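You operate a simulated robot arm through the tools that you are given. There is no shell and no other tool. Be economical: measure what you need, move in short steps, check, and stop when the job is done.

You are at the controls of a simulated two-armed robot. One attempt, no reset.

## Task
Put two of the numbered pucks from the bench with the blue edge on the bench marked wash. Put two of the red cups of bolts from the bench with the blue edge on the bench marked flanges. Put the puck with the yellow disc on the bench with the blue edge away on the bench marked press. Any order will do.
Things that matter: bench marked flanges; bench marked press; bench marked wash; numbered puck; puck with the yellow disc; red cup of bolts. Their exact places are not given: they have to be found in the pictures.

The check looks at the end state, three seconds after you hand in, the way a careful person would. Anything else that was tipped, shoved, dropped, spilled or broken makes it a failure.

## Robot
Two 7-joint arms with fingered hands on one trunk, on a base that drives. Base frame: it is fixed to the floor where the robot stands at the start and does not move with it; the origin is under the middle of the robot, x ahead of it, y to its left, z up; the surface under the hand at the start is at about z = 80. Lengths are in cm, angles in degrees, forces in N, time in s.
The left shoulder is at the start at [8, 19.7, 147], the right one opposite. With the tool pointing down near the work surface each hand reaches from about 10 to 70 cm from the robot's upright axis, wherever it stands, measured 20 degrees to its own side. Places, roughly: bench marked flanges [-140, -180, 90]; bench marked press [70, 300, 80]; bench marked wash [-140, 390, 90]; red cup of bolts [75, -100, 75]. Payload 4 kg a hand.
The tool frame of a hand sits at the grasp point between the pads (the TCP): z along the fingers, y along the line on which they close. The tips reach 2.6 cm beyond it. Largest opening 13.2 cm; the body of the gripper starts 7.3 cm behind the TCP. The gripper is a hand of 4 fingers: y runs from the thumb to the fingers, the wrist lies at [0, 0, -23.9] in the tool frame, and closing takes about 1.5 s.
Orientation is that of the tool frame in the base frame, as [roll, pitch, yaw] about the fixed x, y, z axes, in that order (R = Rz(yaw) Ry(pitch) Rx(roll)). With the fingers straight down and closing along the base's y, the tool's x points along the base's -x, its y along +y and its z along -z.

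## Interface
- The arms move only by the tool send_rows. It takes "left_deltas", "right_deltas" or both (then of equal length, played together; a hand with none holds still); each is a list of rows, each an object of numbers (a shift or turn left out is 0, a gripper value left out holds the last): "x", "y", "z": the shift along the tool's x, y, z in cm; "rx", "ry", "rz": the turn, a rotation vector about the tool's x, y, z in rad; "hand": the finger opening in cm, from 0 to 13.2. In form: [{"x": .., "y": .., "z": .., "rx": .., "ry": .., "rz": .., "hand": ..}, ...]. A call has 1 to 20 rows; each row is the pose to reach, as a shift and turn from the pose commanded when the call began, along the tool's axes at that moment. Rows are played at 5 a second. More than 5 cm and 8.6 degrees between two rows, or a gripper value outside its range, and nothing of the call is played. A pose out of reach is approached as far as the arm can. The call stops where the force on the tool passes 40 N (or 10 N more than at its start, if that is more) or the arm is blocked; 0.2 s more then pass. Each finger travels about 7.2 cm/s and halts on what it meets, pressing with about 22 N; the grip force reading is that of the motor and also rises with nothing between the fingers. The clock runs only during rows and for 0.2 s after the last one: add rows that repeat a pose to give the fingers time. The reply holds the time, the measured pose of the TCP, the force on the tool along the base axes, the opening and the grip force, in the units named above and with some noise, with the torque about the TCP (base axes, N m) and any sound that the robot's microphone picked up.
- Cameras (640 x 400 px; columns grow to the right, rows downward): "scene" is now at [9.85, -3.16, 162.64]; the picture's right is [-0.42, -0.91, 0.00], its down [-0.71, 0.33, -0.62] and it looks along [0.57, -0.26, -0.78] (base axes); focal length 257 px, centre (320, 200). "left" rides on the left gripper at [-6.8, 0.2, -9.7] in its tool frame; the picture's right is [-0.03, -1.00, 0.00], its down [0.82, -0.02, -0.58] and it looks along [0.58, -0.01, 0.82] (tool axes); focal length 270 px, centre (320, 200). "right" rides on the right gripper at [6.8, 0.2, -9.7] in its tool frame; the picture's right is [-0.03, 1.00, 0.00], its down [-0.82, -0.02, -0.58] and it looks along [-0.58, -0.02, 0.82] (tool axes); focal length 270 px, centre (320, 200).
- grab_frame(camera): a new picture of that camera. The clock stands still meanwhile.
- lift_body(by): slides the trunk up (or, below 0, down) by that many cm; the arms and the scene camera ride with it, the base frame stays. It gives what a move gives, with no picture.
- drive_base(legs): drives the robot by 1 to 6 legs, each [ahead, left, turn to the left] in cm, cm and degrees, along the robot's own axes; the way and the turn of a leg run together, so that a leg with both is an arc; at most 150 cm and 180 degrees a leg. The arms and the cameras ride along, it lands a little off, and it stops where it bumps. It gives what a move gives.
- set_grasp(shape, hand): the hand has 4 fingers and takes this shape, open, in about a second: jaw (thumb against the fingers, like two jaws); tri (thumb and two fingers); tip (a fingertip pinch); poke (one finger out to press); point (the index stretched); flat (the hand flat); cup (the hand cupped); fist (a fist). The gripper value then closes the fingers along that shape, each until it touches; the sizes above hold for jaw. It gives what a move gives, with no picture.
- pan_tilt(pan, tilt): turns the head with the scene camera to pan (to the left, within 86 degrees either way) and tilt (down, from -29 to 69), counted from straight ahead of the robot. It gives what a move gives.
- probe_pixels(camera, pixels): for up to 12 pixels [column, row] of the newest picture of that camera ("zoom" is the newest enlarged one), the place [x, y, z] in the base frame of the surface seen there, good to about 0.2 cm. The clock stands still meanwhile.
- inspect(camera, box): a new picture of the part [left, top, right, bottom] of that camera's present view, enlarged. The clock stands still meanwhile.
- hand_in(): hands the job in; it is judged then, once.

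Work in short steps. Measure before you move; look again where a grasp or a placing could have gone wrong, and mend it. You have 110 turns and 100 pictures in all, those below and enlarged ones among them. Open the grippers and draw the arms clear of the work before you hand the job in, unless the task says otherwise; then end with one line.

The tools are called as a command line: name --argument value ..., lists and objects as JSON in quotes. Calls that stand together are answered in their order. send_rows: Moves the arms, as the interface text tells. Its arguments: {"type":"object","properties":{"left_deltas":{"type":"array","items":{"type":"object","properties":{"x":{"type":"number"},"y":{"type":"number"},"z":{"type":"number"},"rx":{"type":"number"},"ry":{"type":"number"},"rz":{"type":"number"},"hand":{"type":"number"}}}},"right_deltas":{"type":"array","items":{"type":"object","properties":{"x":{"type":"number"},"y":{"type":"number"},"z":{"type":"number"},"rx":{"type":"number"},"ry":{"type":"number"},"rz":{"type":"number"},"hand":{"type":"number"}}}}},"required":[]} The other tools are called the same way: lift_body (by) slides the trunk up or down; set_grasp (shape, hand) gives the hand a shape; drive_base (legs) drives the base; pan_tilt (pan, tilt) turns the head that bears the scene camera; grab_frame (camera) takes a picture; probe_pixels (camera, pixels) gives the place of the surface under pixels of a picture; inspect (camera, box) takes an enlarged picture of a part of a camera's view; hand_in () hands the job in.

At the start:

```text
time_s: 0.0
left_tool_pos: [62.75, -9.72, 113.34]
left_ee_rot: [-180.0, 0.0, 180.0]
left_force: [0.4, 0.3, 0.3]
left_ft_torque: [0.01, 0.03, -0.02]
left_finger_gap: 13.21
left_finger_force: 0.0
left_shape: jaw
right_tool_pos: [35.03, -38.36, 109.4]
right_ee_rot: [-173.3, 9.5, -179.0]
right_force: [0.0, -0.8, 0.6]
right_ft_torque: [-0.02, 0.0, -0.03]
right_finger_gap: 13.18
right_finger_force: 0.1
right_shape: jaw
trunk travel left (down, up): [-76.5, 7.5]
robot x, y, heading: [0.07, -0.31, -0.2]
head pan, tilt: [-24.9, 51.4]
```

scene: 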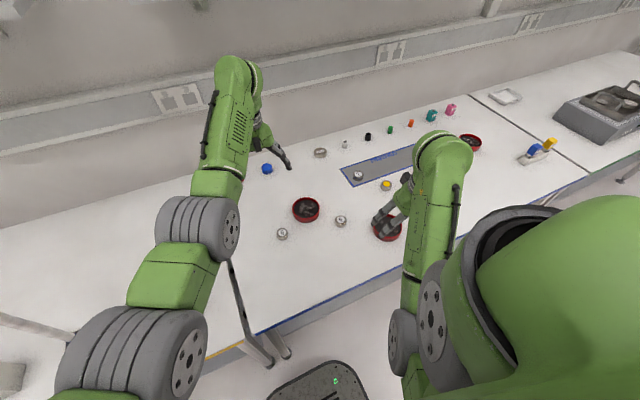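
right: 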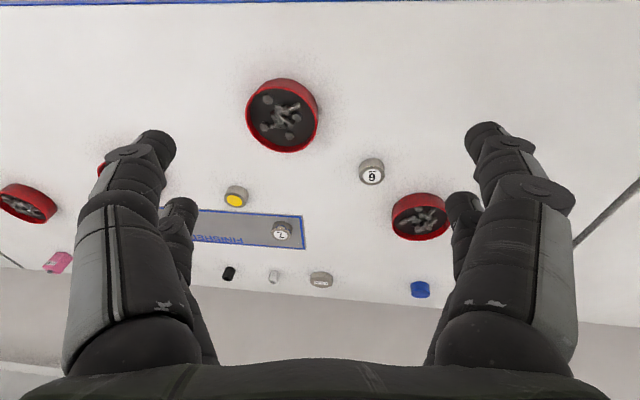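
left: 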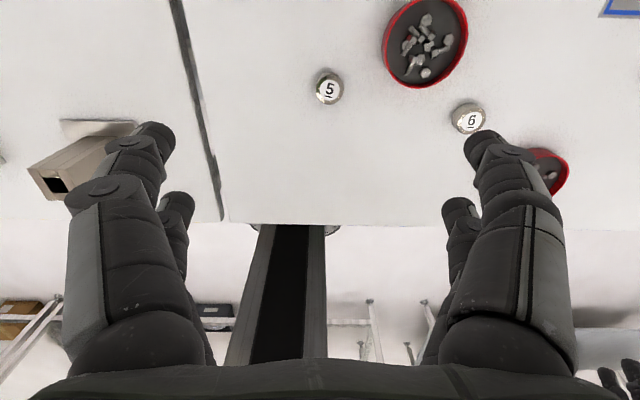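

I see three red cups, pucks (5, 6, another with number on finisher strip, a yellow one). I take zooms of the bench to identify the objects and measure them.

inspect --camera "scene" --box '[240, 80, 500, 250]'

probe_pixels --camera "right" --pixels '[[283, 115], [371, 178], [420, 218], [235, 200], [281, 233], [321, 280], [419, 290], [25, 205]]'

probe_pixels --camera "left" --pixels '[[329, 88], [427, 45], [471, 120], [551, 172], [300, 205], [210, 190]]'

```text
2.35 times, centred on (370, 165) of scene
```

zoom: 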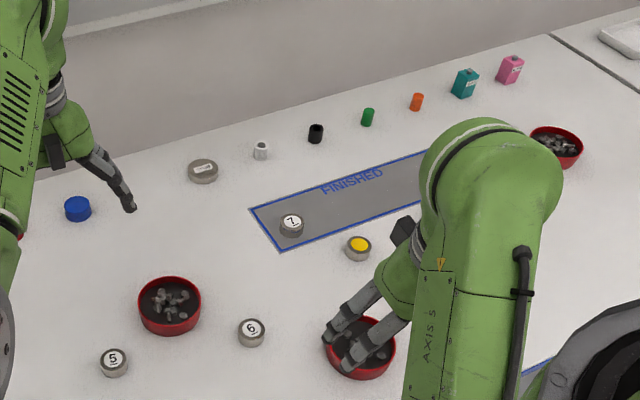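

```text
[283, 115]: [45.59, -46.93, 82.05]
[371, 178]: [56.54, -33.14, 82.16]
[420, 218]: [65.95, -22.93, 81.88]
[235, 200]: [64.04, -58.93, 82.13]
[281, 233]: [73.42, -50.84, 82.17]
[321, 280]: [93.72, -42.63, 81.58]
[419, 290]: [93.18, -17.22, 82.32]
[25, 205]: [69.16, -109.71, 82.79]
```

```text
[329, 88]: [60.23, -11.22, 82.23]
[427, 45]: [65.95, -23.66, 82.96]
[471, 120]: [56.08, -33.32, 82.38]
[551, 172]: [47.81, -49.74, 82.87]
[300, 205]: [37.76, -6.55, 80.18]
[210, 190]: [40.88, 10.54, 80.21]
```

Pucks 5 (60,-11), 6 (56,-33), 7, yellow (64,-59), cups (46,-47), (66,-23), (69,-110); top z≈82. Now I look around to find the other benches.

pan_tilt --pan 80 --tilt 15

grab_frame --camera "scene"

pan_tilt --pan -84 --tilt 20

grab_frame --camera "scene"

```text
time_s: 1.8
left_tool_pos: [62.64, -9.83, 112.38]
left_ee_rot: [180.0, 0.1, -179.9]
left_force: [0.4, 0.5, 0.6]
left_ft_torque: [0.03, -0.01, -0.01]
left_finger_gap: 13.18
left_finger_force: 0.1
left_shape: jaw
right_tool_pos: [35.55, -38.44, 109.01]
right_ee_rot: [-172.7, 10.4, -178.5]
right_force: [-0.8, 0.5, -0.1]
right_ft_torque: [-0.02, 0.01, -0.03]
right_finger_gap: 13.19
right_finger_force: 0.0
right_shape: jaw
trunk travel left (down, up): [-76.5, 7.5]
robot x, y, heading: [0.33, 0.46, -0.0]
head pan, tilt: [80.0, 15.0]
```

```text
95 pictures are left
```

scene: 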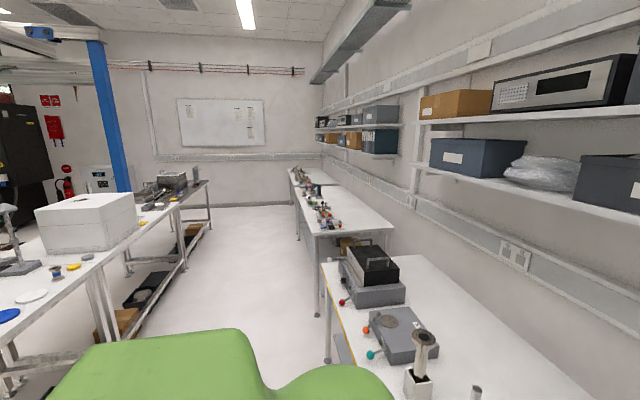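

```text
time_s: 4.3
left_tool_pos: [62.69, -9.69, 111.94]
left_ee_rot: [-179.9, 0.0, 179.9]
left_force: [-1.0, 0.4, 0.2]
left_ft_torque: [-0.01, 0.04, -0.04]
left_finger_gap: 13.18
left_finger_force: 0.1
left_shape: jaw
right_tool_pos: [35.84, -38.86, 109.13]
right_ee_rot: [-172.0, 11.2, -178.5]
right_force: [-0.1, 0.6, 0.0]
right_ft_torque: [0.0, 0.0, 0.01]
right_finger_gap: 13.18
right_finger_force: 0.0
right_shape: jaw
trunk travel left (down, up): [-76.5, 7.5]
robot x, y, heading: [0.05, -0.17, -0.1]
head pan, tilt: [-84.0, 20.0]
```

```text
94 pictures are left
```

scene: 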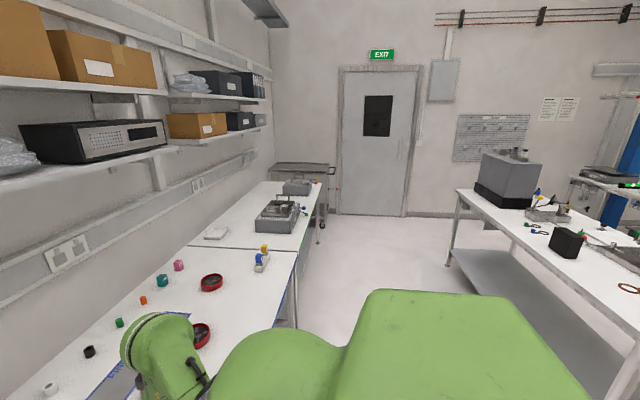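

Layout understood: aisle along y, target benches at both sides. Now measure the cups with new hand-camera frames.

grab_frame --camera "right"

grab_frame --camera "left"

pan_tilt --pan -20 --tilt 55

```text
93 pictures are left
```

right: 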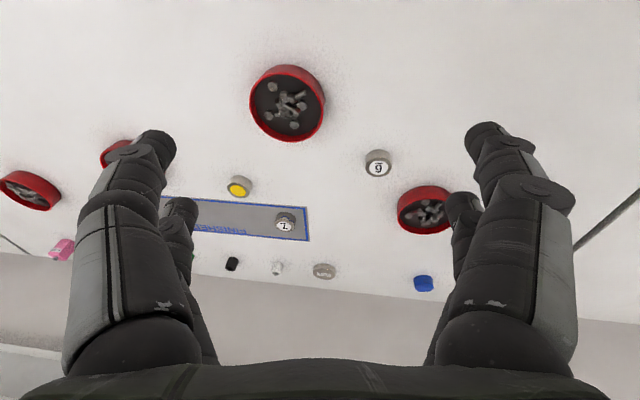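

```text
92 pictures are left
```

left: 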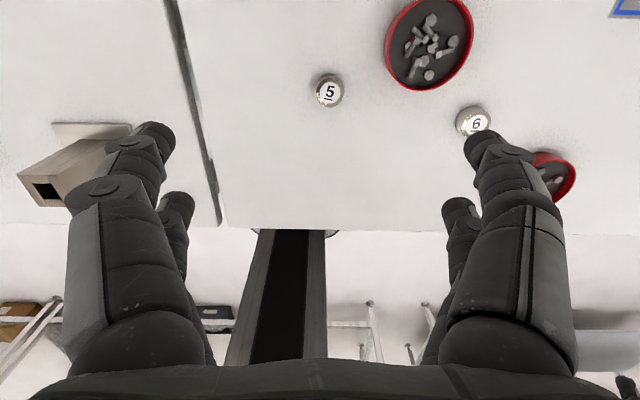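

```text
time_s: 5.7
left_tool_pos: [62.68, -9.79, 111.91]
left_ee_rot: [180.0, 0.0, 180.0]
left_force: [0.3, 0.0, 0.2]
left_ft_torque: [0.01, -0.01, -0.01]
left_finger_gap: 13.2
left_finger_force: 0.0
left_shape: jaw
right_tool_pos: [35.81, -38.83, 109.17]
right_ee_rot: [-172.0, 11.2, -178.5]
right_force: [0.5, -0.2, -0.3]
right_ft_torque: [0.0, -0.04, -0.03]
right_finger_gap: 13.16
right_finger_force: 0.1
right_shape: jaw
trunk travel left (down, up): [-76.5, 7.5]
robot x, y, heading: [0.32, 0.19, 0.1]
head pan, tilt: [-20.0, 55.0]
```

Four cups exist: one more behind the right finger near (115,152). I probe rim points of the three visible cups.

probe_pixels --camera "right" --pixels '[[253, 100], [319, 88], [290, 67], [284, 132], [287, 103], [401, 207], [447, 192], [5, 185], [55, 205], [110, 150], [378, 168], [378, 154]]'

probe_pixels --camera "left" --pixels '[[388, 40], [470, 40], [415, 87], [430, 2], [316, 90], [343, 90], [200, 231], [225, 228], [329, 78]]'

grab_frame --camera "scene"

```text
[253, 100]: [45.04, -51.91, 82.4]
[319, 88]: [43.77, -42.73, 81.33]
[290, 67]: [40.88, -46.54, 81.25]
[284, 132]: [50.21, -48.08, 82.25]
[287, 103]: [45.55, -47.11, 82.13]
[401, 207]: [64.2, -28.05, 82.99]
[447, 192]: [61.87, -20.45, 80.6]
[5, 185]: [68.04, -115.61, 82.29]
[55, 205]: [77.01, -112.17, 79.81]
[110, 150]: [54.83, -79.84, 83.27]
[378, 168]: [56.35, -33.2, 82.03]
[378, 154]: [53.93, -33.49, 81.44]
```

```text
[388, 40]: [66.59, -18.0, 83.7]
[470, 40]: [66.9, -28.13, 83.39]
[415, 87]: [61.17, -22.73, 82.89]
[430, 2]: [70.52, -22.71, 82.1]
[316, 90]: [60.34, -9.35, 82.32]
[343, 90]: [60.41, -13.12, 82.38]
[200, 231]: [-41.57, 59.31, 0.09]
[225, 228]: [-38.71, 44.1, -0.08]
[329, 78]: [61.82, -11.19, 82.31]
```

```text
91 pictures are left
```

scene: 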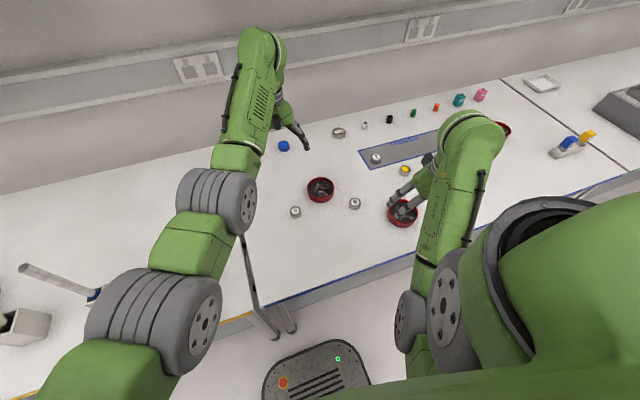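

Cups are ~10 cm wide, rim z≈83.5; pucks 4 cm wide, top 82.3. First I straighten the right hand to vertical.

send_rows --right_deltas '[{"rx": -0.07, "ry": 0.1, "rz": 0.006, "hand": 13.2}, {"rx": -0.137, "ry": 0.197, "rz": 0.012}, {"rx": -0.137, "ry": 0.197, "rz": 0.012}]'

```text
time_s: 6.5
left_tool_pos: [62.81, -9.72, 111.85]
left_ee_rot: [-180.0, 0.0, 179.9]
left_force: [0.8, 0.0, 0.7]
left_ft_torque: [0.0, 0.0, -0.01]
left_finger_gap: 13.18
left_finger_force: 0.0
left_shape: jaw
right_tool_pos: [36.22, -39.21, 102.58]
right_ee_rot: [178.7, -1.8, 179.8]
right_force: [0.6, 0.1, 0.4]
right_ft_torque: [0.02, 0.03, -0.04]
right_finger_gap: 13.18
right_finger_force: 0.1
right_shape: jaw
right hand out of reach, approached as far as the arm can: row 1, 2, 3
trunk travel left (down, up): [-76.5, 7.5]
robot x, y, heading: [0.04, -0.23, -0.1]
head pan, tilt: [-20.0, 55.0]
```

The start pose was near the reach limit; I move over cup 1 at a safe height and check.

send_rows --right_deltas '[{"x": -3, "y": -2.7, "z": 2}, {"x": -6, "y": -5.4, "z": 4}, {"x": -9.3, "y": -8.1, "z": 7}, {"x": -9.3, "y": -8.1, "z": 7}]'

```text
refused: row 3 steps farther than a row can; nothing moved
```

Row step too long (5.2 cm); I split it smaller.

send_rows --right_deltas '[{"x": -2.3, "y": -2, "z": 1.7}, {"x": -4.6, "y": -4, "z": 3.5}, {"x": -7, "y": -6, "z": 5.2}, {"x": -9.3, "y": -8.1, "z": 7}, {"x": -9.3, "y": -8.1, "z": 7}]'

```text
time_s: 7.7
left_tool_pos: [62.72, -9.9, 111.99]
left_ee_rot: [179.9, 0.1, 180.0]
left_force: [0.6, 0.0, 0.3]
left_ft_torque: [-0.01, -0.01, 0.01]
left_finger_gap: 13.2
left_finger_force: 0.0
left_shape: jaw
right_tool_pos: [45.32, -47.5, 95.03]
right_ee_rot: [178.8, -1.8, 179.7]
right_force: [-0.6, -0.1, -0.1]
right_ft_torque: [0.01, -0.03, -0.02]
right_finger_gap: 13.18
right_finger_force: 0.1
right_shape: jaw
trunk travel left (down, up): [-76.5, 7.5]
robot x, y, heading: [-0.03, -0.11, 0.2]
head pan, tilt: [-20.0, 55.0]
```

Right hand is over cup 1. Descend to grasp height z≈83.3 with a small straightening.

send_rows --right_deltas '[{"x": -0.3, "z": 3, "rx": 0.021, "ry": -0.031}, {"x": -0.57, "z": 6, "rx": 0.021, "ry": -0.031}, {"x": -0.57, "z": 8, "rx": 0.021, "ry": -0.031}, {"x": -0.57, "z": 8, "rx": 0.021, "ry": -0.031}]'

grab_frame --camera "right"

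```text
time_s: 8.7
left_tool_pos: [62.63, -9.74, 112.0]
left_ee_rot: [-180.0, 0.0, 180.0]
left_force: [-0.1, 0.3, 0.3]
left_ft_torque: [-0.03, -0.01, -0.04]
left_finger_gap: 13.19
left_finger_force: 0.1
left_shape: jaw
right_tool_pos: [45.62, -46.81, 87.32]
right_ee_rot: [180.0, 0.1, 179.7]
right_force: [-0.4, 0.5, -0.3]
right_ft_torque: [-0.02, 0.02, 0.01]
right_finger_gap: 13.17
right_finger_force: 0.1
right_shape: jaw
trunk travel left (down, up): [-76.5, 7.5]
robot x, y, heading: [-0.26, -0.14, -0.2]
head pan, tilt: [-20.0, 55.0]
```

```text
90 pictures are left
```

right: 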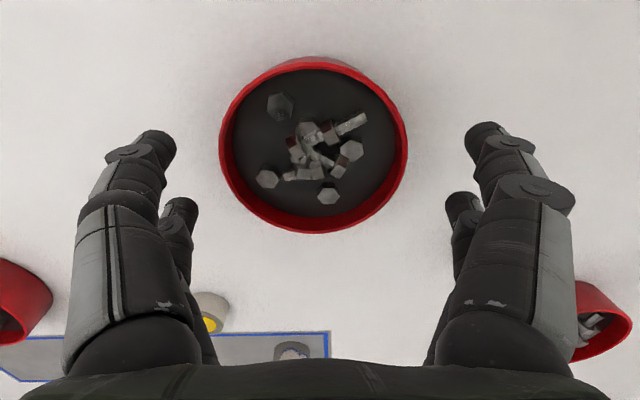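

I probe the rim extremes to centre precisely.

probe_pixels --camera "right" --pixels '[[222, 140], [404, 140], [310, 62], [313, 226]]'

```text
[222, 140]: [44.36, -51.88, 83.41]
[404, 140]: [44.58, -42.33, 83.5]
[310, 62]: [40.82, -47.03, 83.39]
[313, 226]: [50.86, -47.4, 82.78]
```

Centre (45.8,-47.1). Descend 4 cm and close.

send_rows --right_deltas '[{"x": -0.2, "y": -0.3, "z": 2}, {"x": -0.2, "y": -0.3, "z": 4}, {"x": -0.2, "y": -0.3, "z": 4}, {"x": -0.2, "y": -0.3, "z": 4, "hand": 9}, {"x": -0.2, "y": -0.3, "z": 4, "hand": 8.5}, {"x": -0.2, "y": -0.3, "z": 4}, {"x": -0.2, "y": -0.3, "z": 4}, {"x": -0.2, "y": -0.3, "z": 4}, {"x": -0.2, "y": -0.3, "z": 4}]'

grab_frame --camera "right"

```text
time_s: 10.7
left_tool_pos: [62.77, -9.81, 112.0]
left_ee_rot: [180.0, 0.0, -180.0]
left_force: [0.7, 0.0, -1.0]
left_ft_torque: [0.03, -0.01, 0.02]
left_finger_gap: 13.18
left_finger_force: 0.1
left_shape: jaw
right_tool_pos: [45.57, -47.41, 83.09]
right_ee_rot: [179.9, 0.0, 179.7]
right_force: [-0.9, 0.7, 0.3]
right_ft_torque: [0.03, -0.01, -0.01]
right_finger_gap: 8.76
right_finger_force: 21.9
right_shape: jaw
trunk travel left (down, up): [-76.5, 7.5]
robot x, y, heading: [0.2, -0.05, -0.0]
head pan, tilt: [-20.0, 55.0]
```

```text
89 pictures are left
```

right: 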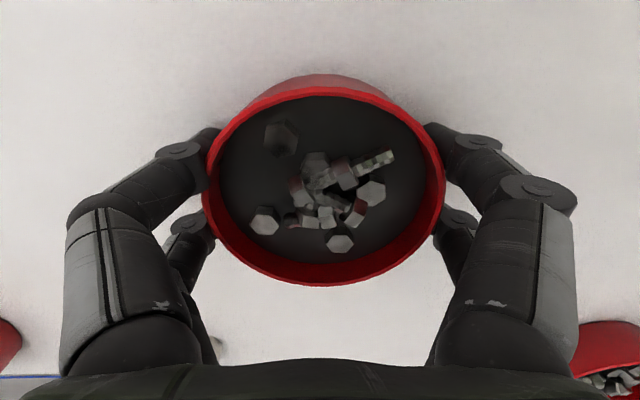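

Cup 1 is gripped (21.9 N). Now move the left hand over cup 2 (66,-23).

send_rows --left_deltas '[{"x": -0.8, "y": -3.3, "z": 3}, {"x": -1.6, "y": -6.6, "z": 6}, {"x": -2.4, "y": -9.9, "z": 9}, {"x": -3.25, "y": -13.1, "z": 12}, {"x": -3.25, "y": -13.1, "z": 16}, {"x": -3.25, "y": -13.1, "z": 20}, {"x": -3.25, "y": -13.1, "z": 22}, {"x": -3.25, "y": -13.1, "z": 22}]'

grab_frame --camera "left"

```text
time_s: 12.5
left_tool_pos: [57.18, -18.54, 93.88]
left_ee_rot: [-179.9, 0.1, -180.0]
left_force: [0.0, 0.3, 1.1]
left_ft_torque: [-0.01, 0.0, 0.01]
left_finger_gap: 13.2
left_finger_force: 0.1
left_shape: jaw
left hand out of reach, approached as far as the arm can: row 2, 3, 4, 5, 6, 7, 8
right_tool_pos: [45.6, -47.51, 83.15]
right_ee_rot: [-180.0, 0.0, 179.8]
right_force: [0.3, 0.1, -0.3]
right_ft_torque: [-0.01, 0.02, 0.01]
right_finger_gap: 8.72
right_finger_force: 22.2
right_shape: jaw
trunk travel left (down, up): [-76.5, 7.5]
robot x, y, heading: [0.12, -0.61, -0.1]
head pan, tilt: [-20.0, 55.0]
```

```text
88 pictures are left
```

left: 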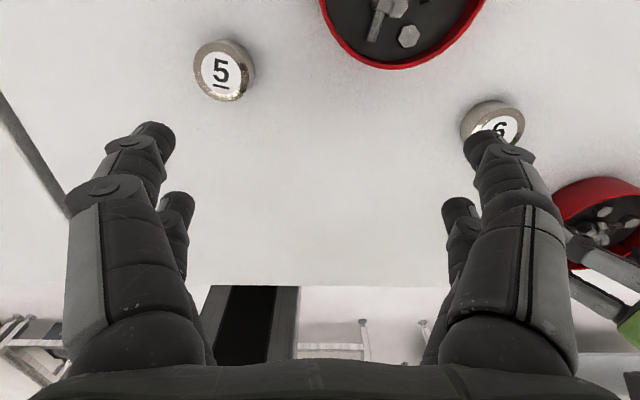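

Left can't reach. I lift both hands, and measure how far the base plate is from the bench before driving closer.

send_rows --left_deltas '[{"z": -2}, {"z": -4}, {"z": -4}, {"z": -4}]' --right_deltas '[{"z": -3}, {"z": -6}, {"z": -9}, {"z": -11}]'

grab_frame --camera "right"

probe_pixels --camera "scene" --pixels '[[330, 342], [275, 335], [270, 310], [290, 330], [400, 265], [350, 350]]'

```text
time_s: 13.5
left_tool_pos: [57.02, -18.33, 97.59]
left_ee_rot: [-180.0, 0.0, 179.9]
left_force: [0.5, 0.6, -0.2]
left_ft_torque: [0.03, 0.03, -0.02]
left_finger_gap: 13.22
left_finger_force: 0.1
left_shape: jaw
right_tool_pos: [45.7, -47.14, 94.06]
right_ee_rot: [179.9, 0.1, 179.8]
right_force: [-1.1, -0.1, -3.2]
right_ft_torque: [-0.01, 0.03, 0.03]
right_finger_gap: 8.73
right_finger_force: 21.7
right_shape: jaw
trunk travel left (down, up): [-76.5, 7.5]
robot x, y, heading: [0.19, -0.06, -0.1]
head pan, tilt: [-20.0, 55.0]
```

```text
87 pictures are left
```

right: 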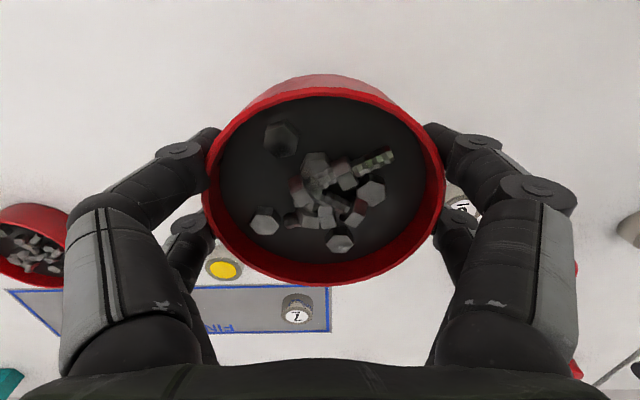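

```text
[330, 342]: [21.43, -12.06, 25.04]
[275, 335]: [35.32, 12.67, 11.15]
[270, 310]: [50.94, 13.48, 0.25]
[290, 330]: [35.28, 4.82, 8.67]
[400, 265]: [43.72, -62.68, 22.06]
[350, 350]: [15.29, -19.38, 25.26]
```

Cup 1 is held well. Base front at x≈22, bench legs at x≈35: room to drive 8 ahead and 24 right.

drive_base --legs '[[0, -24, 0], [7, 0, 0]]'

grab_frame --camera "left"

```text
time_s: 15.9
left_tool_pos: [62.88, -42.79, 98.38]
left_ee_rot: [-179.8, 0.5, 179.6]
left_force: [-0.4, 0.3, 0.1]
left_ft_torque: [0.0, -0.06, 0.02]
left_finger_gap: 13.18
left_finger_force: 0.0
left_shape: jaw
right_tool_pos: [51.33, -71.51, 94.62]
right_ee_rot: [-179.9, 0.6, 179.4]
right_force: [-0.8, 1.0, -2.7]
right_ft_torque: [0.01, -0.07, 0.01]
right_finger_gap: 8.72
right_finger_force: 22.0
right_shape: jaw
trunk travel left (down, up): [-76.5, 7.5]
robot x, y, heading: [6.83, -24.1, -0.1]
head pan, tilt: [-20.0, 55.0]
```

```text
86 pictures are left
```

left: 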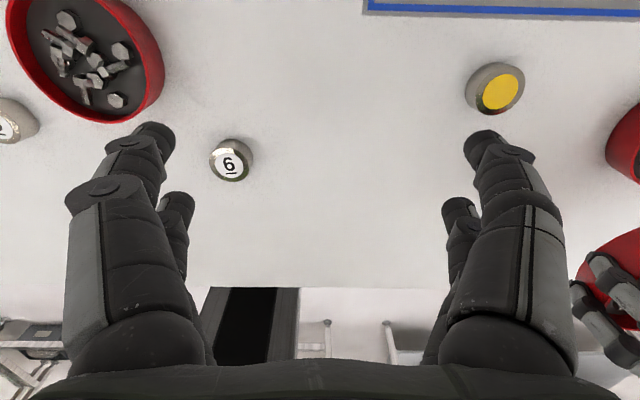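

Now the left goes to (66,-23).

send_rows --left_deltas '[{"x": -0.6, "y": 4}, {"x": -1.2, "y": 8}, {"x": -1.8, "y": 12}, {"x": -2.4, "y": 16}, {"x": -3.1, "y": 19.8}, {"x": -3.1, "y": 19.8, "z": 4}, {"x": -3.1, "y": 19.8, "z": 7}, {"x": -3.1, "y": 19.8, "z": 7}]'

grab_frame --camera "left"

```text
time_s: 17.7
left_tool_pos: [70.23, -24.27, 88.74]
left_ee_rot: [180.0, -0.2, 179.7]
left_force: [0.8, 0.0, -0.7]
left_ft_torque: [0.0, 0.05, -0.03]
left_finger_gap: 13.19
left_finger_force: 0.1
left_shape: jaw
left hand out of reach, approached as far as the arm can: row 1, 2, 3, 4, 5, 6, 7, 8
right_tool_pos: [52.32, -71.69, 94.06]
right_ee_rot: [-180.0, 0.0, 179.5]
right_force: [-0.4, -0.3, -3.9]
right_ft_torque: [0.0, 0.03, 0.01]
right_finger_gap: 8.72
right_finger_force: 22.1
right_shape: jaw
trunk travel left (down, up): [-76.5, 7.5]
robot x, y, heading: [6.87, -24.23, -0.5]
head pan, tilt: [-20.0, 55.0]
```

```text
85 pictures are left
```

left: 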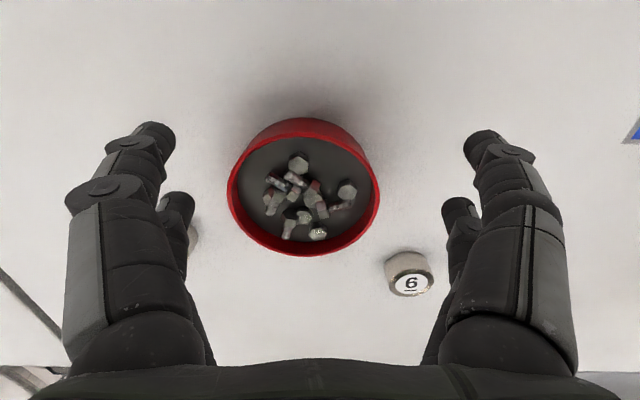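

Cup 2 is visible; probe its rim to centre the hand.

probe_pixels --camera "left" --pixels '[[230, 185], [378, 185], [304, 135], [304, 252], [410, 283], [190, 235]]'

send_rows --left_deltas '[{"x": 2, "y": 0.6}, {"x": 4.2, "y": 1.3}, {"x": 4.2, "y": 1.3}]'

```text
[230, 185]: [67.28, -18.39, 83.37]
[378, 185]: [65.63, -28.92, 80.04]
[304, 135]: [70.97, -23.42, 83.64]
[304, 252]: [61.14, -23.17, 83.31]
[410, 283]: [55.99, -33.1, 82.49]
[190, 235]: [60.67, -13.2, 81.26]
```

```text
time_s: 18.5
left_tool_pos: [69.81, -24.65, 87.84]
left_ee_rot: [-180.0, 0.0, 179.7]
left_force: [-0.2, -0.7, 0.7]
left_ft_torque: [-0.01, -0.02, 0.04]
left_finger_gap: 13.18
left_finger_force: 0.0
left_shape: jaw
left hand out of reach, approached as far as the arm can: row 1, 2, 3
right_tool_pos: [52.09, -71.69, 94.04]
right_ee_rot: [-180.0, 0.1, 179.5]
right_force: [0.5, -0.1, -3.3]
right_ft_torque: [-0.02, 0.0, 0.01]
right_finger_gap: 8.72
right_finger_force: 22.1
right_shape: jaw
trunk travel left (down, up): [-76.5, 7.5]
robot x, y, heading: [6.8, -24.16, -0.5]
head pan, tilt: [-20.0, 55.0]
```

The left hand lags behind the commanded pose; I pull back further and see how it responds.

send_rows --left_deltas '[{"x": 2, "y": 0.6, "z": -1}, {"x": 4, "y": 1.6, "z": -2}, {"x": 4, "y": 1.6, "z": -2}, {"x": 4, "y": 1.6, "z": -2}]'

```text
time_s: 19.5
left_tool_pos: [69.7, -24.59, 87.84]
left_ee_rot: [179.9, -0.1, 179.7]
left_force: [0.9, -0.1, 0.5]
left_ft_torque: [0.0, 0.04, -0.02]
left_finger_gap: 13.17
left_finger_force: 0.0
left_shape: jaw
left hand out of reach, approached as far as the arm can: row 1, 2, 3, 4
right_tool_pos: [52.19, -71.61, 93.97]
right_ee_rot: [179.9, -0.1, 179.4]
right_force: [-1.3, 0.1, -3.5]
right_ft_torque: [-0.01, 0.02, 0.02]
right_finger_gap: 8.73
right_finger_force: 21.8
right_shape: jaw
trunk travel left (down, up): [-76.5, 7.5]
robot x, y, heading: [7.1, -24.5, -0.3]
head pan, tilt: [-20.0, 55.0]
```

The arm appears stuck at a joint limit; try moving outward to the left and up.

send_rows --left_deltas '[{"y": 2, "z": -3}, {"y": 4, "z": -6}, {"y": 8, "z": -8}, {"y": 11, "z": -8}, {"y": 11, "z": -8}]'

grab_frame --camera "scene"

```text
time_s: 20.7
left_tool_pos: [74.74, -14.49, 94.19]
left_ee_rot: [179.8, -0.1, 179.6]
left_force: [-0.4, 0.6, 0.0]
left_ft_torque: [0.02, -0.05, -0.03]
left_finger_gap: 13.18
left_finger_force: 0.0
left_shape: jaw
left hand out of reach, approached as far as the arm can: row 1, 2, 3, 4, 5
right_tool_pos: [52.19, -71.73, 93.99]
right_ee_rot: [179.9, 0.0, 179.3]
right_force: [0.6, -0.5, -4.0]
right_ft_torque: [0.0, 0.03, -0.01]
right_finger_gap: 8.74
right_finger_force: 22.1
right_shape: jaw
trunk travel left (down, up): [-76.5, 7.5]
robot x, y, heading: [6.89, -23.93, -0.4]
head pan, tilt: [-20.0, 55.0]
```

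```text
84 pictures are left
```

scene: 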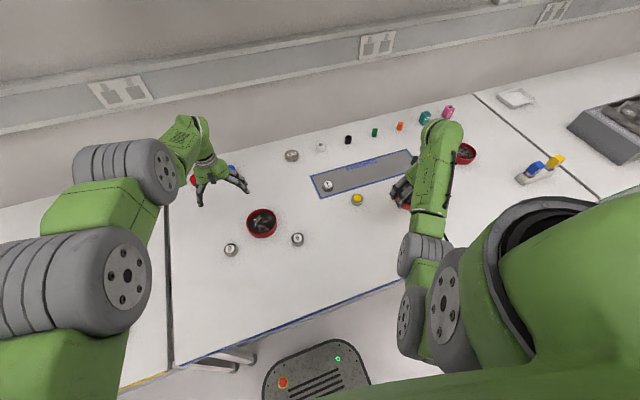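

The left hand is yawed 180° from the mirror of the right hand, likely near wrist limits. I rotate it about its axis to see which direction frees it.

send_rows --left_deltas '[{"x": 2, "y": 1, "z": -2, "rz": 0.14}, {"x": 4, "y": 2, "z": -4, "rz": 0.28}, {"x": 6, "y": 3, "z": -4, "rz": 0.42}, {"x": 8, "y": 3, "z": -4, "rz": 0.56}, {"x": 8, "y": 3, "z": -4, "rz": 0.7}, {"x": 8, "y": 3, "z": -4, "rz": 0.84}, {"x": 8, "y": 3, "z": -4, "rz": 0.84}]'

```text
time_s: 22.3
left_tool_pos: [74.81, -12.32, 93.7]
left_ee_rot: [-179.9, -0.2, 135.0]
left_force: [-0.4, 0.9, 0.1]
left_ft_torque: [-0.01, 0.0, -0.02]
left_finger_gap: 13.22
left_finger_force: 0.1
left_shape: jaw
left hand out of reach, approached as far as the arm can: row 1, 2, 3, 4, 5, 6, 7
right_tool_pos: [52.26, -71.74, 94.06]
right_ee_rot: [180.0, 0.0, 179.5]
right_force: [0.6, -0.3, -3.4]
right_ft_torque: [0.0, 0.02, 0.02]
right_finger_gap: 8.72
right_finger_force: 22.1
right_shape: jaw
trunk travel left (down, up): [-76.5, 7.5]
robot x, y, heading: [6.97, -24.01, -0.0]
head pan, tilt: [-20.0, 55.0]
```

It turns freely but doesn't retract. Try a clear move upward and inward in several rows.

send_rows --left_deltas '[{"z": -4}, {"z": -8}, {"z": -12}, {"z": -16}, {"z": -20}, {"z": -20}]'

grab_frame --camera "scene"

```text
time_s: 23.7
left_tool_pos: [77.37, -12.54, 113.73]
left_ee_rot: [-179.9, -0.2, 135.1]
left_force: [0.4, -1.0, -0.7]
left_ft_torque: [-0.03, 0.01, 0.03]
left_finger_gap: 13.18
left_finger_force: 0.1
left_shape: jaw
left hand out of reach, approached as far as the arm can: row 1, 2, 3, 4, 5, 6
right_tool_pos: [52.21, -71.69, 94.05]
right_ee_rot: [179.9, 0.0, 179.3]
right_force: [-0.7, 1.0, -4.6]
right_ft_torque: [0.01, 0.0, 0.03]
right_finger_gap: 8.71
right_finger_force: 21.6
right_shape: jaw
trunk travel left (down, up): [-76.5, 7.5]
robot x, y, heading: [6.51, -24.48, -0.1]
head pan, tilt: [-20.0, 55.0]
```

```text
83 pictures are left
```

scene: 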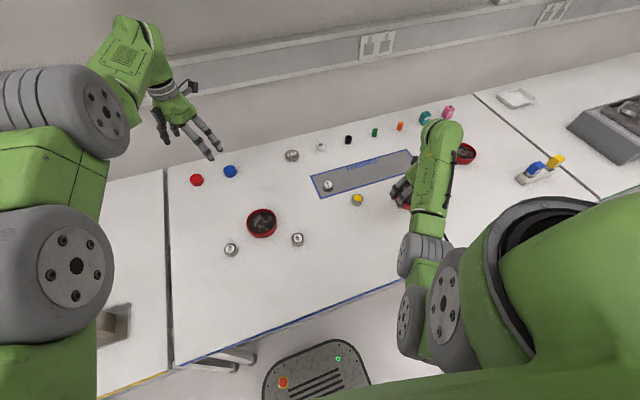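

Height works but not retraction; rotate further toward the mirrored hand posture (yaw 0) while drawing back.

send_rows --left_deltas '[{"x": 1, "y": -0.4, "rz": 0.14}, {"x": 2, "y": -0.8, "rz": 0.28}, {"x": 3, "y": -1.2, "rz": 0.42}, {"x": 4, "y": -1.6, "rz": 0.56}, {"x": 5, "y": -2, "rz": 0.7}, {"x": 6, "y": -2.4, "rz": 0.84}, {"x": 7, "y": -2.8, "rz": 0.98}, {"x": 8, "y": -3.2, "rz": 1.12}, {"x": 9, "y": -3.6, "rz": 1.26}, {"x": 10, "y": -4, "rz": 1.4}, {"x": 11, "y": -4.4, "rz": 1.54}, {"x": 12, "y": -4.8, "rz": 1.68}, {"x": 13, "y": -5.2, "rz": 1.82}, {"x": 14, "y": -5.6, "rz": 1.96}, {"x": 15, "y": -6, "rz": 2.1}, {"x": 16, "y": -6.4, "rz": 2.24}, {"x": 17, "y": -6.4, "rz": 2.35}, {"x": 17.7, "y": -6.4, "rz": 2.35}]'

grab_frame --camera "scene"

```text
time_s: 27.5
left_tool_pos: [77.78, -33.91, 116.57]
left_ee_rot: [162.7, 1.6, 93.3]
left_force: [-0.9, 0.2, -0.1]
left_ft_torque: [0.03, -0.01, 0.02]
left_finger_gap: 13.22
left_finger_force: 0.0
left_shape: jaw
left hand out of reach, approached as far as the arm can: row 1, 2, 3, 4, 5, 6, 7, 8, 9, 10, 11, 12, 13, 14, 15, 16, 17, 18
right_tool_pos: [52.17, -71.72, 94.03]
right_ee_rot: [179.7, 0.0, 179.4]
right_force: [-0.9, -0.4, -4.1]
right_ft_torque: [0.02, 0.03, 0.02]
right_finger_gap: 8.69
right_finger_force: 21.8
right_shape: jaw
trunk travel left (down, up): [-76.5, 7.5]
robot x, y, heading: [6.59, -24.56, -0.2]
head pan, tilt: [-20.0, 55.0]
```

```text
82 pictures are left
```

scene: 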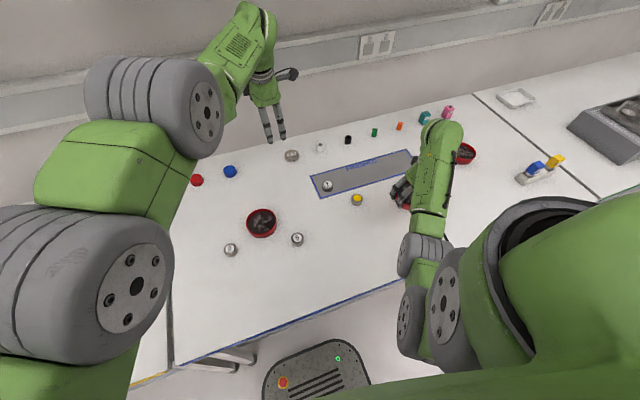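

That direction hits the wrist limit (~93° yaw). I undo the tilt and go back the other way.

send_rows --left_deltas '[{"x": 3, "rx": 0.1}, {"x": 6, "y": -3, "rx": 0.2}, {"x": 9, "y": -6, "rx": 0.3}, {"x": 13, "y": -8, "rx": 0.3}, {"x": 17, "y": -10, "rx": 0.3}, {"x": 20, "y": -12, "rx": 0.3}, {"x": 20, "y": -12, "rx": 0.3}]'

```text
time_s: 29.1
left_tool_pos: [74.22, -33.5, 114.75]
left_ee_rot: [171.9, 0.6, 98.3]
left_force: [0.2, -0.4, 1.0]
left_ft_torque: [0.01, 0.0, 0.03]
left_finger_gap: 13.2
left_finger_force: 0.1
left_shape: jaw
left hand out of reach, approached as far as the arm can: row 1, 2, 3, 4, 5, 6, 7
right_tool_pos: [52.12, -71.71, 94.06]
right_ee_rot: [-180.0, 0.1, 179.4]
right_force: [-0.3, -1.4, -3.3]
right_ft_torque: [0.03, 0.02, 0.0]
right_finger_gap: 8.73
right_finger_force: 21.3
right_shape: jaw
trunk travel left (down, up): [-76.5, 7.5]
robot x, y, heading: [7.29, -24.46, -0.2]
head pan, tilt: [-20.0, 55.0]
```

Now rotate back with negative rz.

send_rows --left_deltas '[{"rz": -0.14}, {"rz": -0.28}, {"rz": -0.42}, {"rz": -0.56}, {"rz": -0.7}, {"rz": -0.84}, {"rz": -0.98}, {"rz": -1.12}, {"rz": -1.26}, {"rz": -1.4}, {"rz": -1.54}, {"rz": -1.54}]'

grab_frame --camera "scene"

```text
time_s: 31.7
left_tool_pos: [75.09, -33.53, 114.91]
left_ee_rot: [-179.6, 8.1, -173.2]
left_force: [0.5, -0.9, 0.3]
left_ft_torque: [-0.02, -0.04, -0.04]
left_finger_gap: 13.19
left_finger_force: 0.0
left_shape: jaw
right_tool_pos: [52.18, -71.66, 94.03]
right_ee_rot: [180.0, 0.0, 179.4]
right_force: [0.4, -0.7, -4.0]
right_ft_torque: [0.0, 0.01, 0.02]
right_finger_gap: 8.73
right_finger_force: 21.3
right_shape: jaw
trunk travel left (down, up): [-76.5, 7.5]
robot x, y, heading: [6.77, -24.15, -0.2]
head pan, tilt: [-20.0, 55.0]
```

```text
81 pictures are left
```

scene: 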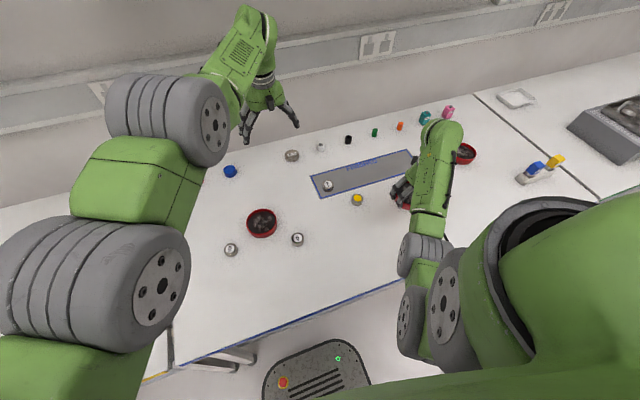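

No reach warning now. Move back (−x) and to the left with small tests, fixing the tilt.

send_rows --left_deltas '[{"x": 2, "y": 1, "ry": 0.07}, {"x": 4, "y": 2, "ry": 0.14}, {"x": 6, "y": 3, "ry": 0.14}, {"x": 6, "y": 3, "ry": 0.14}]'

```text
time_s: 32.7
left_tool_pos: [71.49, -32.55, 114.16]
left_ee_rot: [-179.6, 0.0, -173.3]
left_force: [-0.2, -0.4, -0.5]
left_ft_torque: [0.0, 0.01, -0.01]
left_finger_gap: 13.22
left_finger_force: 0.1
left_shape: jaw
left hand out of reach, approached as far as the arm can: row 2, 3, 4
right_tool_pos: [52.07, -71.63, 94.03]
right_ee_rot: [179.9, 0.1, 179.4]
right_force: [0.1, -0.8, -3.4]
right_ft_torque: [-0.02, 0.04, -0.01]
right_finger_gap: 8.76
right_finger_force: 22.0
right_shape: jaw
trunk travel left (down, up): [-76.5, 7.5]
robot x, y, heading: [6.79, -24.5, -0.5]
head pan, tilt: [-20.0, 55.0]
```

Retraction is limited again at this yaw; rotate on in the same (negative) direction, 80° further, drawing back a bit.

send_rows --left_deltas '[{"rz": -0.14}, {"rz": -0.28}, {"rz": -0.42}, {"rz": -0.56}, {"rz": -0.7}, {"rz": -0.84}, {"rz": -0.98}, {"rz": -1.12}, {"rz": -1.26}, {"rz": -1.4}, {"rz": -1.54}, {"rz": -1.68}, {"rz": -1.82}, {"rz": -1.96}, {"rz": -2.1}, {"rz": -2.24}, {"rz": -2.38}, {"rz": -2.52}, {"rz": -2.66}, {"rz": -2.8}]'

grab_frame --camera "scene"

```text
time_s: 36.9
left_tool_pos: [71.57, -32.47, 113.99]
left_ee_rot: [179.7, -0.1, -12.7]
left_force: [0.3, -0.1, -0.3]
left_ft_torque: [0.0, -0.01, -0.01]
left_finger_gap: 13.18
left_finger_force: 0.0
left_shape: jaw
left hand out of reach, approached as far as the arm can: row 19
right_tool_pos: [52.24, -71.71, 94.11]
right_ee_rot: [180.0, 0.0, 179.4]
right_force: [-0.2, 0.2, -4.0]
right_ft_torque: [-0.03, 0.05, -0.01]
right_finger_gap: 8.72
right_finger_force: 22.1
right_shape: jaw
trunk travel left (down, up): [-76.5, 7.5]
robot x, y, heading: [6.93, -24.03, -0.3]
head pan, tilt: [-20.0, 55.0]
```

```text
80 pictures are left
```

scene: 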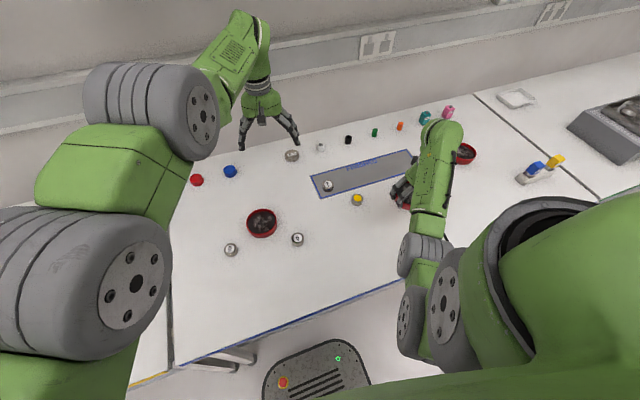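

The hand is now in the mirrored posture (yaw −13). Test drawing back and left.

send_rows --left_deltas '[{"x": -3, "y": -2}, {"x": -6, "y": -5}, {"x": -9, "y": -7}, {"x": -12.4, "y": -9.5}, {"x": -12.4, "y": -9.5}]'

```text
time_s: 38.1
left_tool_pos: [72.82, -29.53, 114.26]
left_ee_rot: [179.6, 0.0, -12.9]
left_force: [-0.5, 0.4, 0.2]
left_ft_torque: [0.01, 0.0, 0.01]
left_finger_gap: 13.19
left_finger_force: 0.2
left_shape: jaw
left hand out of reach, approached as far as the arm can: row 1, 2, 3, 4, 5
right_tool_pos: [52.15, -71.67, 94.06]
right_ee_rot: [-180.0, 0.0, 179.3]
right_force: [0.2, 0.3, -3.9]
right_ft_torque: [0.02, 0.0, -0.02]
right_finger_gap: 8.73
right_finger_force: 22.4
right_shape: jaw
trunk travel left (down, up): [-76.5, 7.5]
robot x, y, heading: [6.66, -24.53, -0.2]
head pan, tilt: [-20.0, 55.0]
```

The arm seems limited by the wrist; test tilting the fingers forward together with retraction.

send_rows --left_deltas '[{"ry": 0.14}, {"ry": 0.28, "x": -2}, {"ry": 0.42, "x": -4}, {"ry": 0.56, "x": -7}, {"ry": 0.56, "x": -10}, {"ry": 0.56, "x": -13}, {"ry": 0.56, "x": -13}]'

```text
time_s: 39.7
left_tool_pos: [81.22, -35.09, 132.06]
left_ee_rot: [179.8, -32.1, -12.6]
left_force: [-0.3, -0.5, 0.1]
left_ft_torque: [-0.01, -0.01, 0.03]
left_finger_gap: 13.2
left_finger_force: 0.0
left_shape: jaw
left hand out of reach, approached as far as the arm can: row 1, 2, 3, 4, 5, 6, 7
right_tool_pos: [52.02, -71.66, 94.11]
right_ee_rot: [179.9, 0.2, 179.4]
right_force: [-0.4, 0.8, -3.7]
right_ft_torque: [0.02, 0.02, 0.01]
right_finger_gap: 8.71
right_finger_force: 22.1
right_shape: jaw
trunk travel left (down, up): [-76.5, 7.5]
robot x, y, heading: [6.8, -24.28, -0.2]
head pan, tilt: [-20.0, 55.0]
```

Wrist stays ~62 cm from the shoulder; I probe the arm's links in the scene view to understand the elbow state.

grab_frame --camera "scene"

pan_tilt --pan 30 --tilt 45

grab_frame --camera "scene"

```text
79 pictures are left
```

scene: 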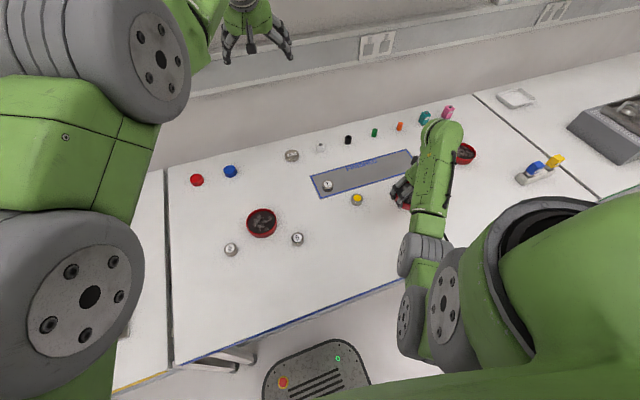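

```text
time_s: 40.8
left_tool_pos: [81.5, -35.0, 132.05]
left_ee_rot: [179.7, -32.0, -12.7]
left_force: [0.9, 0.2, 0.2]
left_ft_torque: [0.03, -0.02, 0.02]
left_finger_gap: 13.17
left_finger_force: 0.1
left_shape: jaw
right_tool_pos: [52.25, -71.69, 94.04]
right_ee_rot: [180.0, 0.0, 179.4]
right_force: [0.6, 0.8, -4.4]
right_ft_torque: [0.01, 0.0, 0.01]
right_finger_gap: 8.72
right_finger_force: 21.4
right_shape: jaw
trunk travel left (down, up): [-76.5, 7.5]
robot x, y, heading: [6.75, -24.33, -0.4]
head pan, tilt: [30.0, 45.0]
```

```text
78 pictures are left
```

scene: 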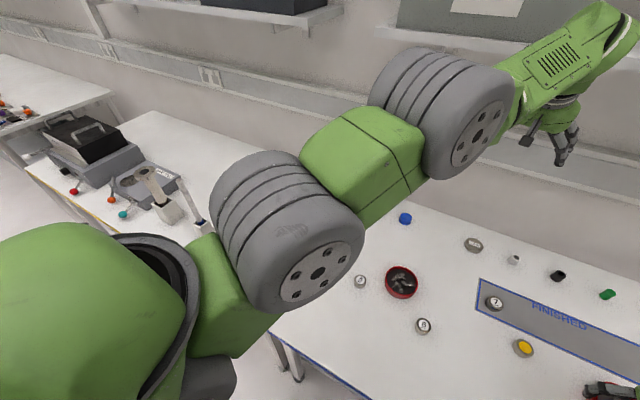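

The left arm is almost straight with the elbow possibly hyperextended. I return to vertical and push outwards to pass the straight state, then retract.

send_rows --left_deltas '[{"ry": -0.14}, {"ry": -0.28}, {"ry": -0.42}, {"ry": -0.56}, {"ry": -0.56}]'

send_rows --left_deltas '[{"x": 3}, {"x": 6}, {"x": 9}, {"x": 12}, {"x": 12}]'

send_rows --left_deltas '[{"x": -4}, {"x": -8}, {"x": -12}, {"x": -16}, {"x": -20}, {"x": -20}]'

```text
time_s: 42.0
left_tool_pos: [69.54, -34.7, 129.57]
left_ee_rot: [179.7, -0.1, -12.9]
left_force: [0.0, 0.3, -0.4]
left_ft_torque: [0.03, 0.0, 0.03]
left_finger_gap: 13.19
left_finger_force: 0.0
left_shape: jaw
left hand out of reach, approached as far as the arm can: row 1, 2, 3, 4, 5
right_tool_pos: [52.33, -71.66, 93.96]
right_ee_rot: [-180.0, 0.0, 179.4]
right_force: [0.3, 0.1, -4.1]
right_ft_torque: [-0.02, 0.02, 0.03]
right_finger_gap: 8.74
right_finger_force: 22.2
right_shape: jaw
trunk travel left (down, up): [-76.5, 7.5]
robot x, y, heading: [6.73, -24.38, -0.3]
head pan, tilt: [30.0, 45.0]
```

```text
time_s: 43.2
left_tool_pos: [69.66, -34.7, 129.18]
left_ee_rot: [179.8, -0.1, -12.9]
left_force: [-0.4, 0.2, -0.3]
left_ft_torque: [-0.02, 0.02, -0.03]
left_finger_gap: 13.21
left_finger_force: 0.0
left_shape: jaw
left hand out of reach, approached as far as the arm can: row 1, 2, 3, 4, 5
right_tool_pos: [52.24, -71.65, 94.06]
right_ee_rot: [179.9, 0.0, 179.3]
right_force: [0.7, -0.4, -4.4]
right_ft_torque: [0.02, 0.03, 0.01]
right_finger_gap: 8.73
right_finger_force: 22.0
right_shape: jaw
trunk travel left (down, up): [-76.5, 7.5]
robot x, y, heading: [7.03, -24.55, -0.2]
head pan, tilt: [30.0, 45.0]
```

```text
time_s: 44.6
left_tool_pos: [65.61, -38.45, 128.31]
left_ee_rot: [179.7, 0.0, -13.0]
left_force: [-0.4, -0.1, 0.3]
left_ft_torque: [-0.02, 0.01, 0.0]
left_finger_gap: 13.21
left_finger_force: 0.0
left_shape: jaw
left hand out of reach, approached as far as the arm can: row 1, 2, 3, 4, 5, 6
right_tool_pos: [52.33, -71.58, 94.03]
right_ee_rot: [-179.9, 0.0, 179.4]
right_force: [1.1, 0.5, -3.3]
right_ft_torque: [-0.03, 0.02, 0.0]
right_finger_gap: 8.74
right_finger_force: 21.7
right_shape: jaw
trunk travel left (down, up): [-76.5, 7.5]
robot x, y, heading: [6.7, -23.9, -0.3]
head pan, tilt: [30.0, 45.0]
```

The reachable points fit a sphere: the left arm is exactly straight (singular). I try a vertical sweep combined with inward motion to force the elbow to bend.

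send_rows --left_deltas '[{"z": -4, "x": -1}, {"z": -8, "x": -2}, {"z": -12, "x": -3.5}, {"z": -16, "x": -5.5}, {"z": -20, "x": -8}, {"z": -24, "x": -11}, {"z": -24, "x": -11}]'

send_rows --left_deltas '[{"x": -3, "z": 4}, {"x": -6, "z": 8}, {"x": -8, "z": 12}, {"x": -10, "z": 16}, {"x": -12, "z": 20}, {"x": -14, "z": 24}, {"x": -15, "z": 28}, {"x": -16, "z": 32}, {"x": -16, "z": 36}, {"x": -16, "z": 36}]'

```text
time_s: 46.2
left_tool_pos: [60.18, -38.01, 142.35]
left_ee_rot: [179.7, -0.1, -12.9]
left_force: [0.1, -0.1, 0.0]
left_ft_torque: [0.0, 0.02, 0.02]
left_finger_gap: 13.21
left_finger_force: 0.0
left_shape: jaw
left hand out of reach, approached as far as the arm can: row 4, 5, 6, 7
right_tool_pos: [52.3, -71.72, 94.04]
right_ee_rot: [-180.0, 0.0, 179.5]
right_force: [0.8, -0.2, -3.9]
right_ft_torque: [0.0, 0.06, -0.02]
right_finger_gap: 8.74
right_finger_force: 21.9
right_shape: jaw
trunk travel left (down, up): [-76.5, 7.5]
robot x, y, heading: [6.5, -24.16, -0.3]
head pan, tilt: [30.0, 45.0]
```

```text
time_s: 48.4
left_tool_pos: [60.53, -45.04, 127.76]
left_ee_rot: [179.8, 0.2, -11.7]
left_force: [-3.5, -6.5, 3.5]
left_ft_torque: [0.61, -0.38, 0.0]
left_finger_gap: 13.22
left_finger_force: 0.1
left_shape: jaw
left hand out of reach, approached as far as the arm can: row 1, 2, 3, 4, 5, 6, 7, 8, 9, 10
right_tool_pos: [52.33, -71.49, 94.06]
right_ee_rot: [180.0, -0.1, 179.5]
right_force: [1.9, 0.2, -4.6]
right_ft_torque: [-0.11, 0.07, 0.02]
right_finger_gap: 8.71
right_finger_force: 21.7
right_shape: jaw
trunk travel left (down, up): [-76.5, 7.5]
robot x, y, heading: [7.07, -23.96, -0.4]
head pan, tilt: [30.0, 45.0]
```

The left reads a contact force (7 N); look before moving.

pan_tilt --pan -10 --tilt 35

grab_frame --camera "scene"

```text
time_s: 49.5
left_tool_pos: [59.49, -46.05, 127.48]
left_ee_rot: [180.0, 0.4, -12.7]
left_force: [0.9, -0.1, -0.1]
left_ft_torque: [0.01, -0.01, 0.0]
left_finger_gap: 13.2
left_finger_force: 0.0
left_shape: jaw
right_tool_pos: [52.09, -71.66, 94.01]
right_ee_rot: [179.9, 0.0, 179.3]
right_force: [-0.6, -0.6, -4.2]
right_ft_torque: [0.01, 0.06, -0.03]
right_finger_gap: 8.71
right_finger_force: 22.5
right_shape: jaw
trunk travel left (down, up): [-76.5, 7.5]
robot x, y, heading: [6.63, -24.41, 0.0]
head pan, tilt: [-10.0, 35.0]
```

```text
77 pictures are left
```

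scene: 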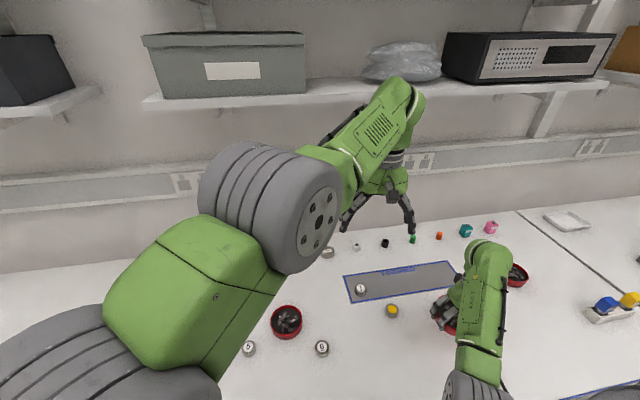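

No contact now. The upward sweep earlier stayed outside the sphere, so I test an up-and-back sweep well inside it.

send_rows --left_deltas '[{"x": -0.5, "z": -3}, {"x": -2, "z": -6}, {"x": -5, "z": -8}, {"x": -8, "z": -10}, {"x": -11, "z": -12}, {"x": -11, "z": -12}]'

```text
time_s: 50.9
left_tool_pos: [51.82, -48.05, 141.29]
left_ee_rot: [179.7, 0.0, -12.7]
left_force: [0.3, -0.8, -1.3]
left_ft_torque: [0.08, 0.03, 0.03]
left_finger_gap: 13.18
left_finger_force: 0.0
left_shape: jaw
left hand out of reach, approached as far as the arm can: row 2, 3, 4, 5, 6
right_tool_pos: [52.27, -71.68, 94.0]
right_ee_rot: [179.9, 0.0, 179.5]
right_force: [-0.3, 0.9, -3.6]
right_ft_torque: [0.0, 0.01, 0.01]
right_finger_gap: 8.72
right_finger_force: 22.2
right_shape: jaw
trunk travel left (down, up): [-76.5, 7.5]
robot x, y, heading: [7.13, -24.35, -0.3]
head pan, tilt: [-10.0, 35.0]
```

Still straight. Try a pure downward sweep (naturally inside the sphere) with small left shift, no retraction command.

send_rows --left_deltas '[{"z": 2, "y": -2}, {"z": 4, "y": -4}, {"z": 6, "y": -6}, {"z": 8, "y": -8}, {"z": 10, "y": -10}, {"z": 12, "y": -12}, {"z": 14, "y": -14}, {"z": 17, "y": -16}, {"z": 20, "y": -18}, {"z": 23, "y": -20}, {"z": 23, "y": -20}]'

```text
time_s: 52.2
left_tool_pos: [57.27, -51.19, 139.92]
left_ee_rot: [174.0, -10.5, -17.9]
left_force: [0.1, -1.0, -0.4]
left_ft_torque: [-0.02, 0.01, 0.0]
left_finger_gap: 13.21
left_finger_force: 0.2
left_shape: jaw
left hand out of reach, approached as far as the arm can: row 1, 2, 3, 4, 5, 6
right_tool_pos: [52.24, -71.61, 93.92]
right_ee_rot: [179.9, -0.1, 179.5]
right_force: [0.5, 1.1, -3.0]
right_ft_torque: [0.04, 0.05, 0.01]
right_finger_gap: 8.73
right_finger_force: 22.2
right_shape: jaw
trunk travel left (down, up): [-76.5, 7.5]
robot x, y, heading: [6.59, -24.13, -0.1]
head pan, tilt: [-10.0, 35.0]
stopped in row 6 (left hand): the arm was blocked; the commanded pose is now the measured one
```

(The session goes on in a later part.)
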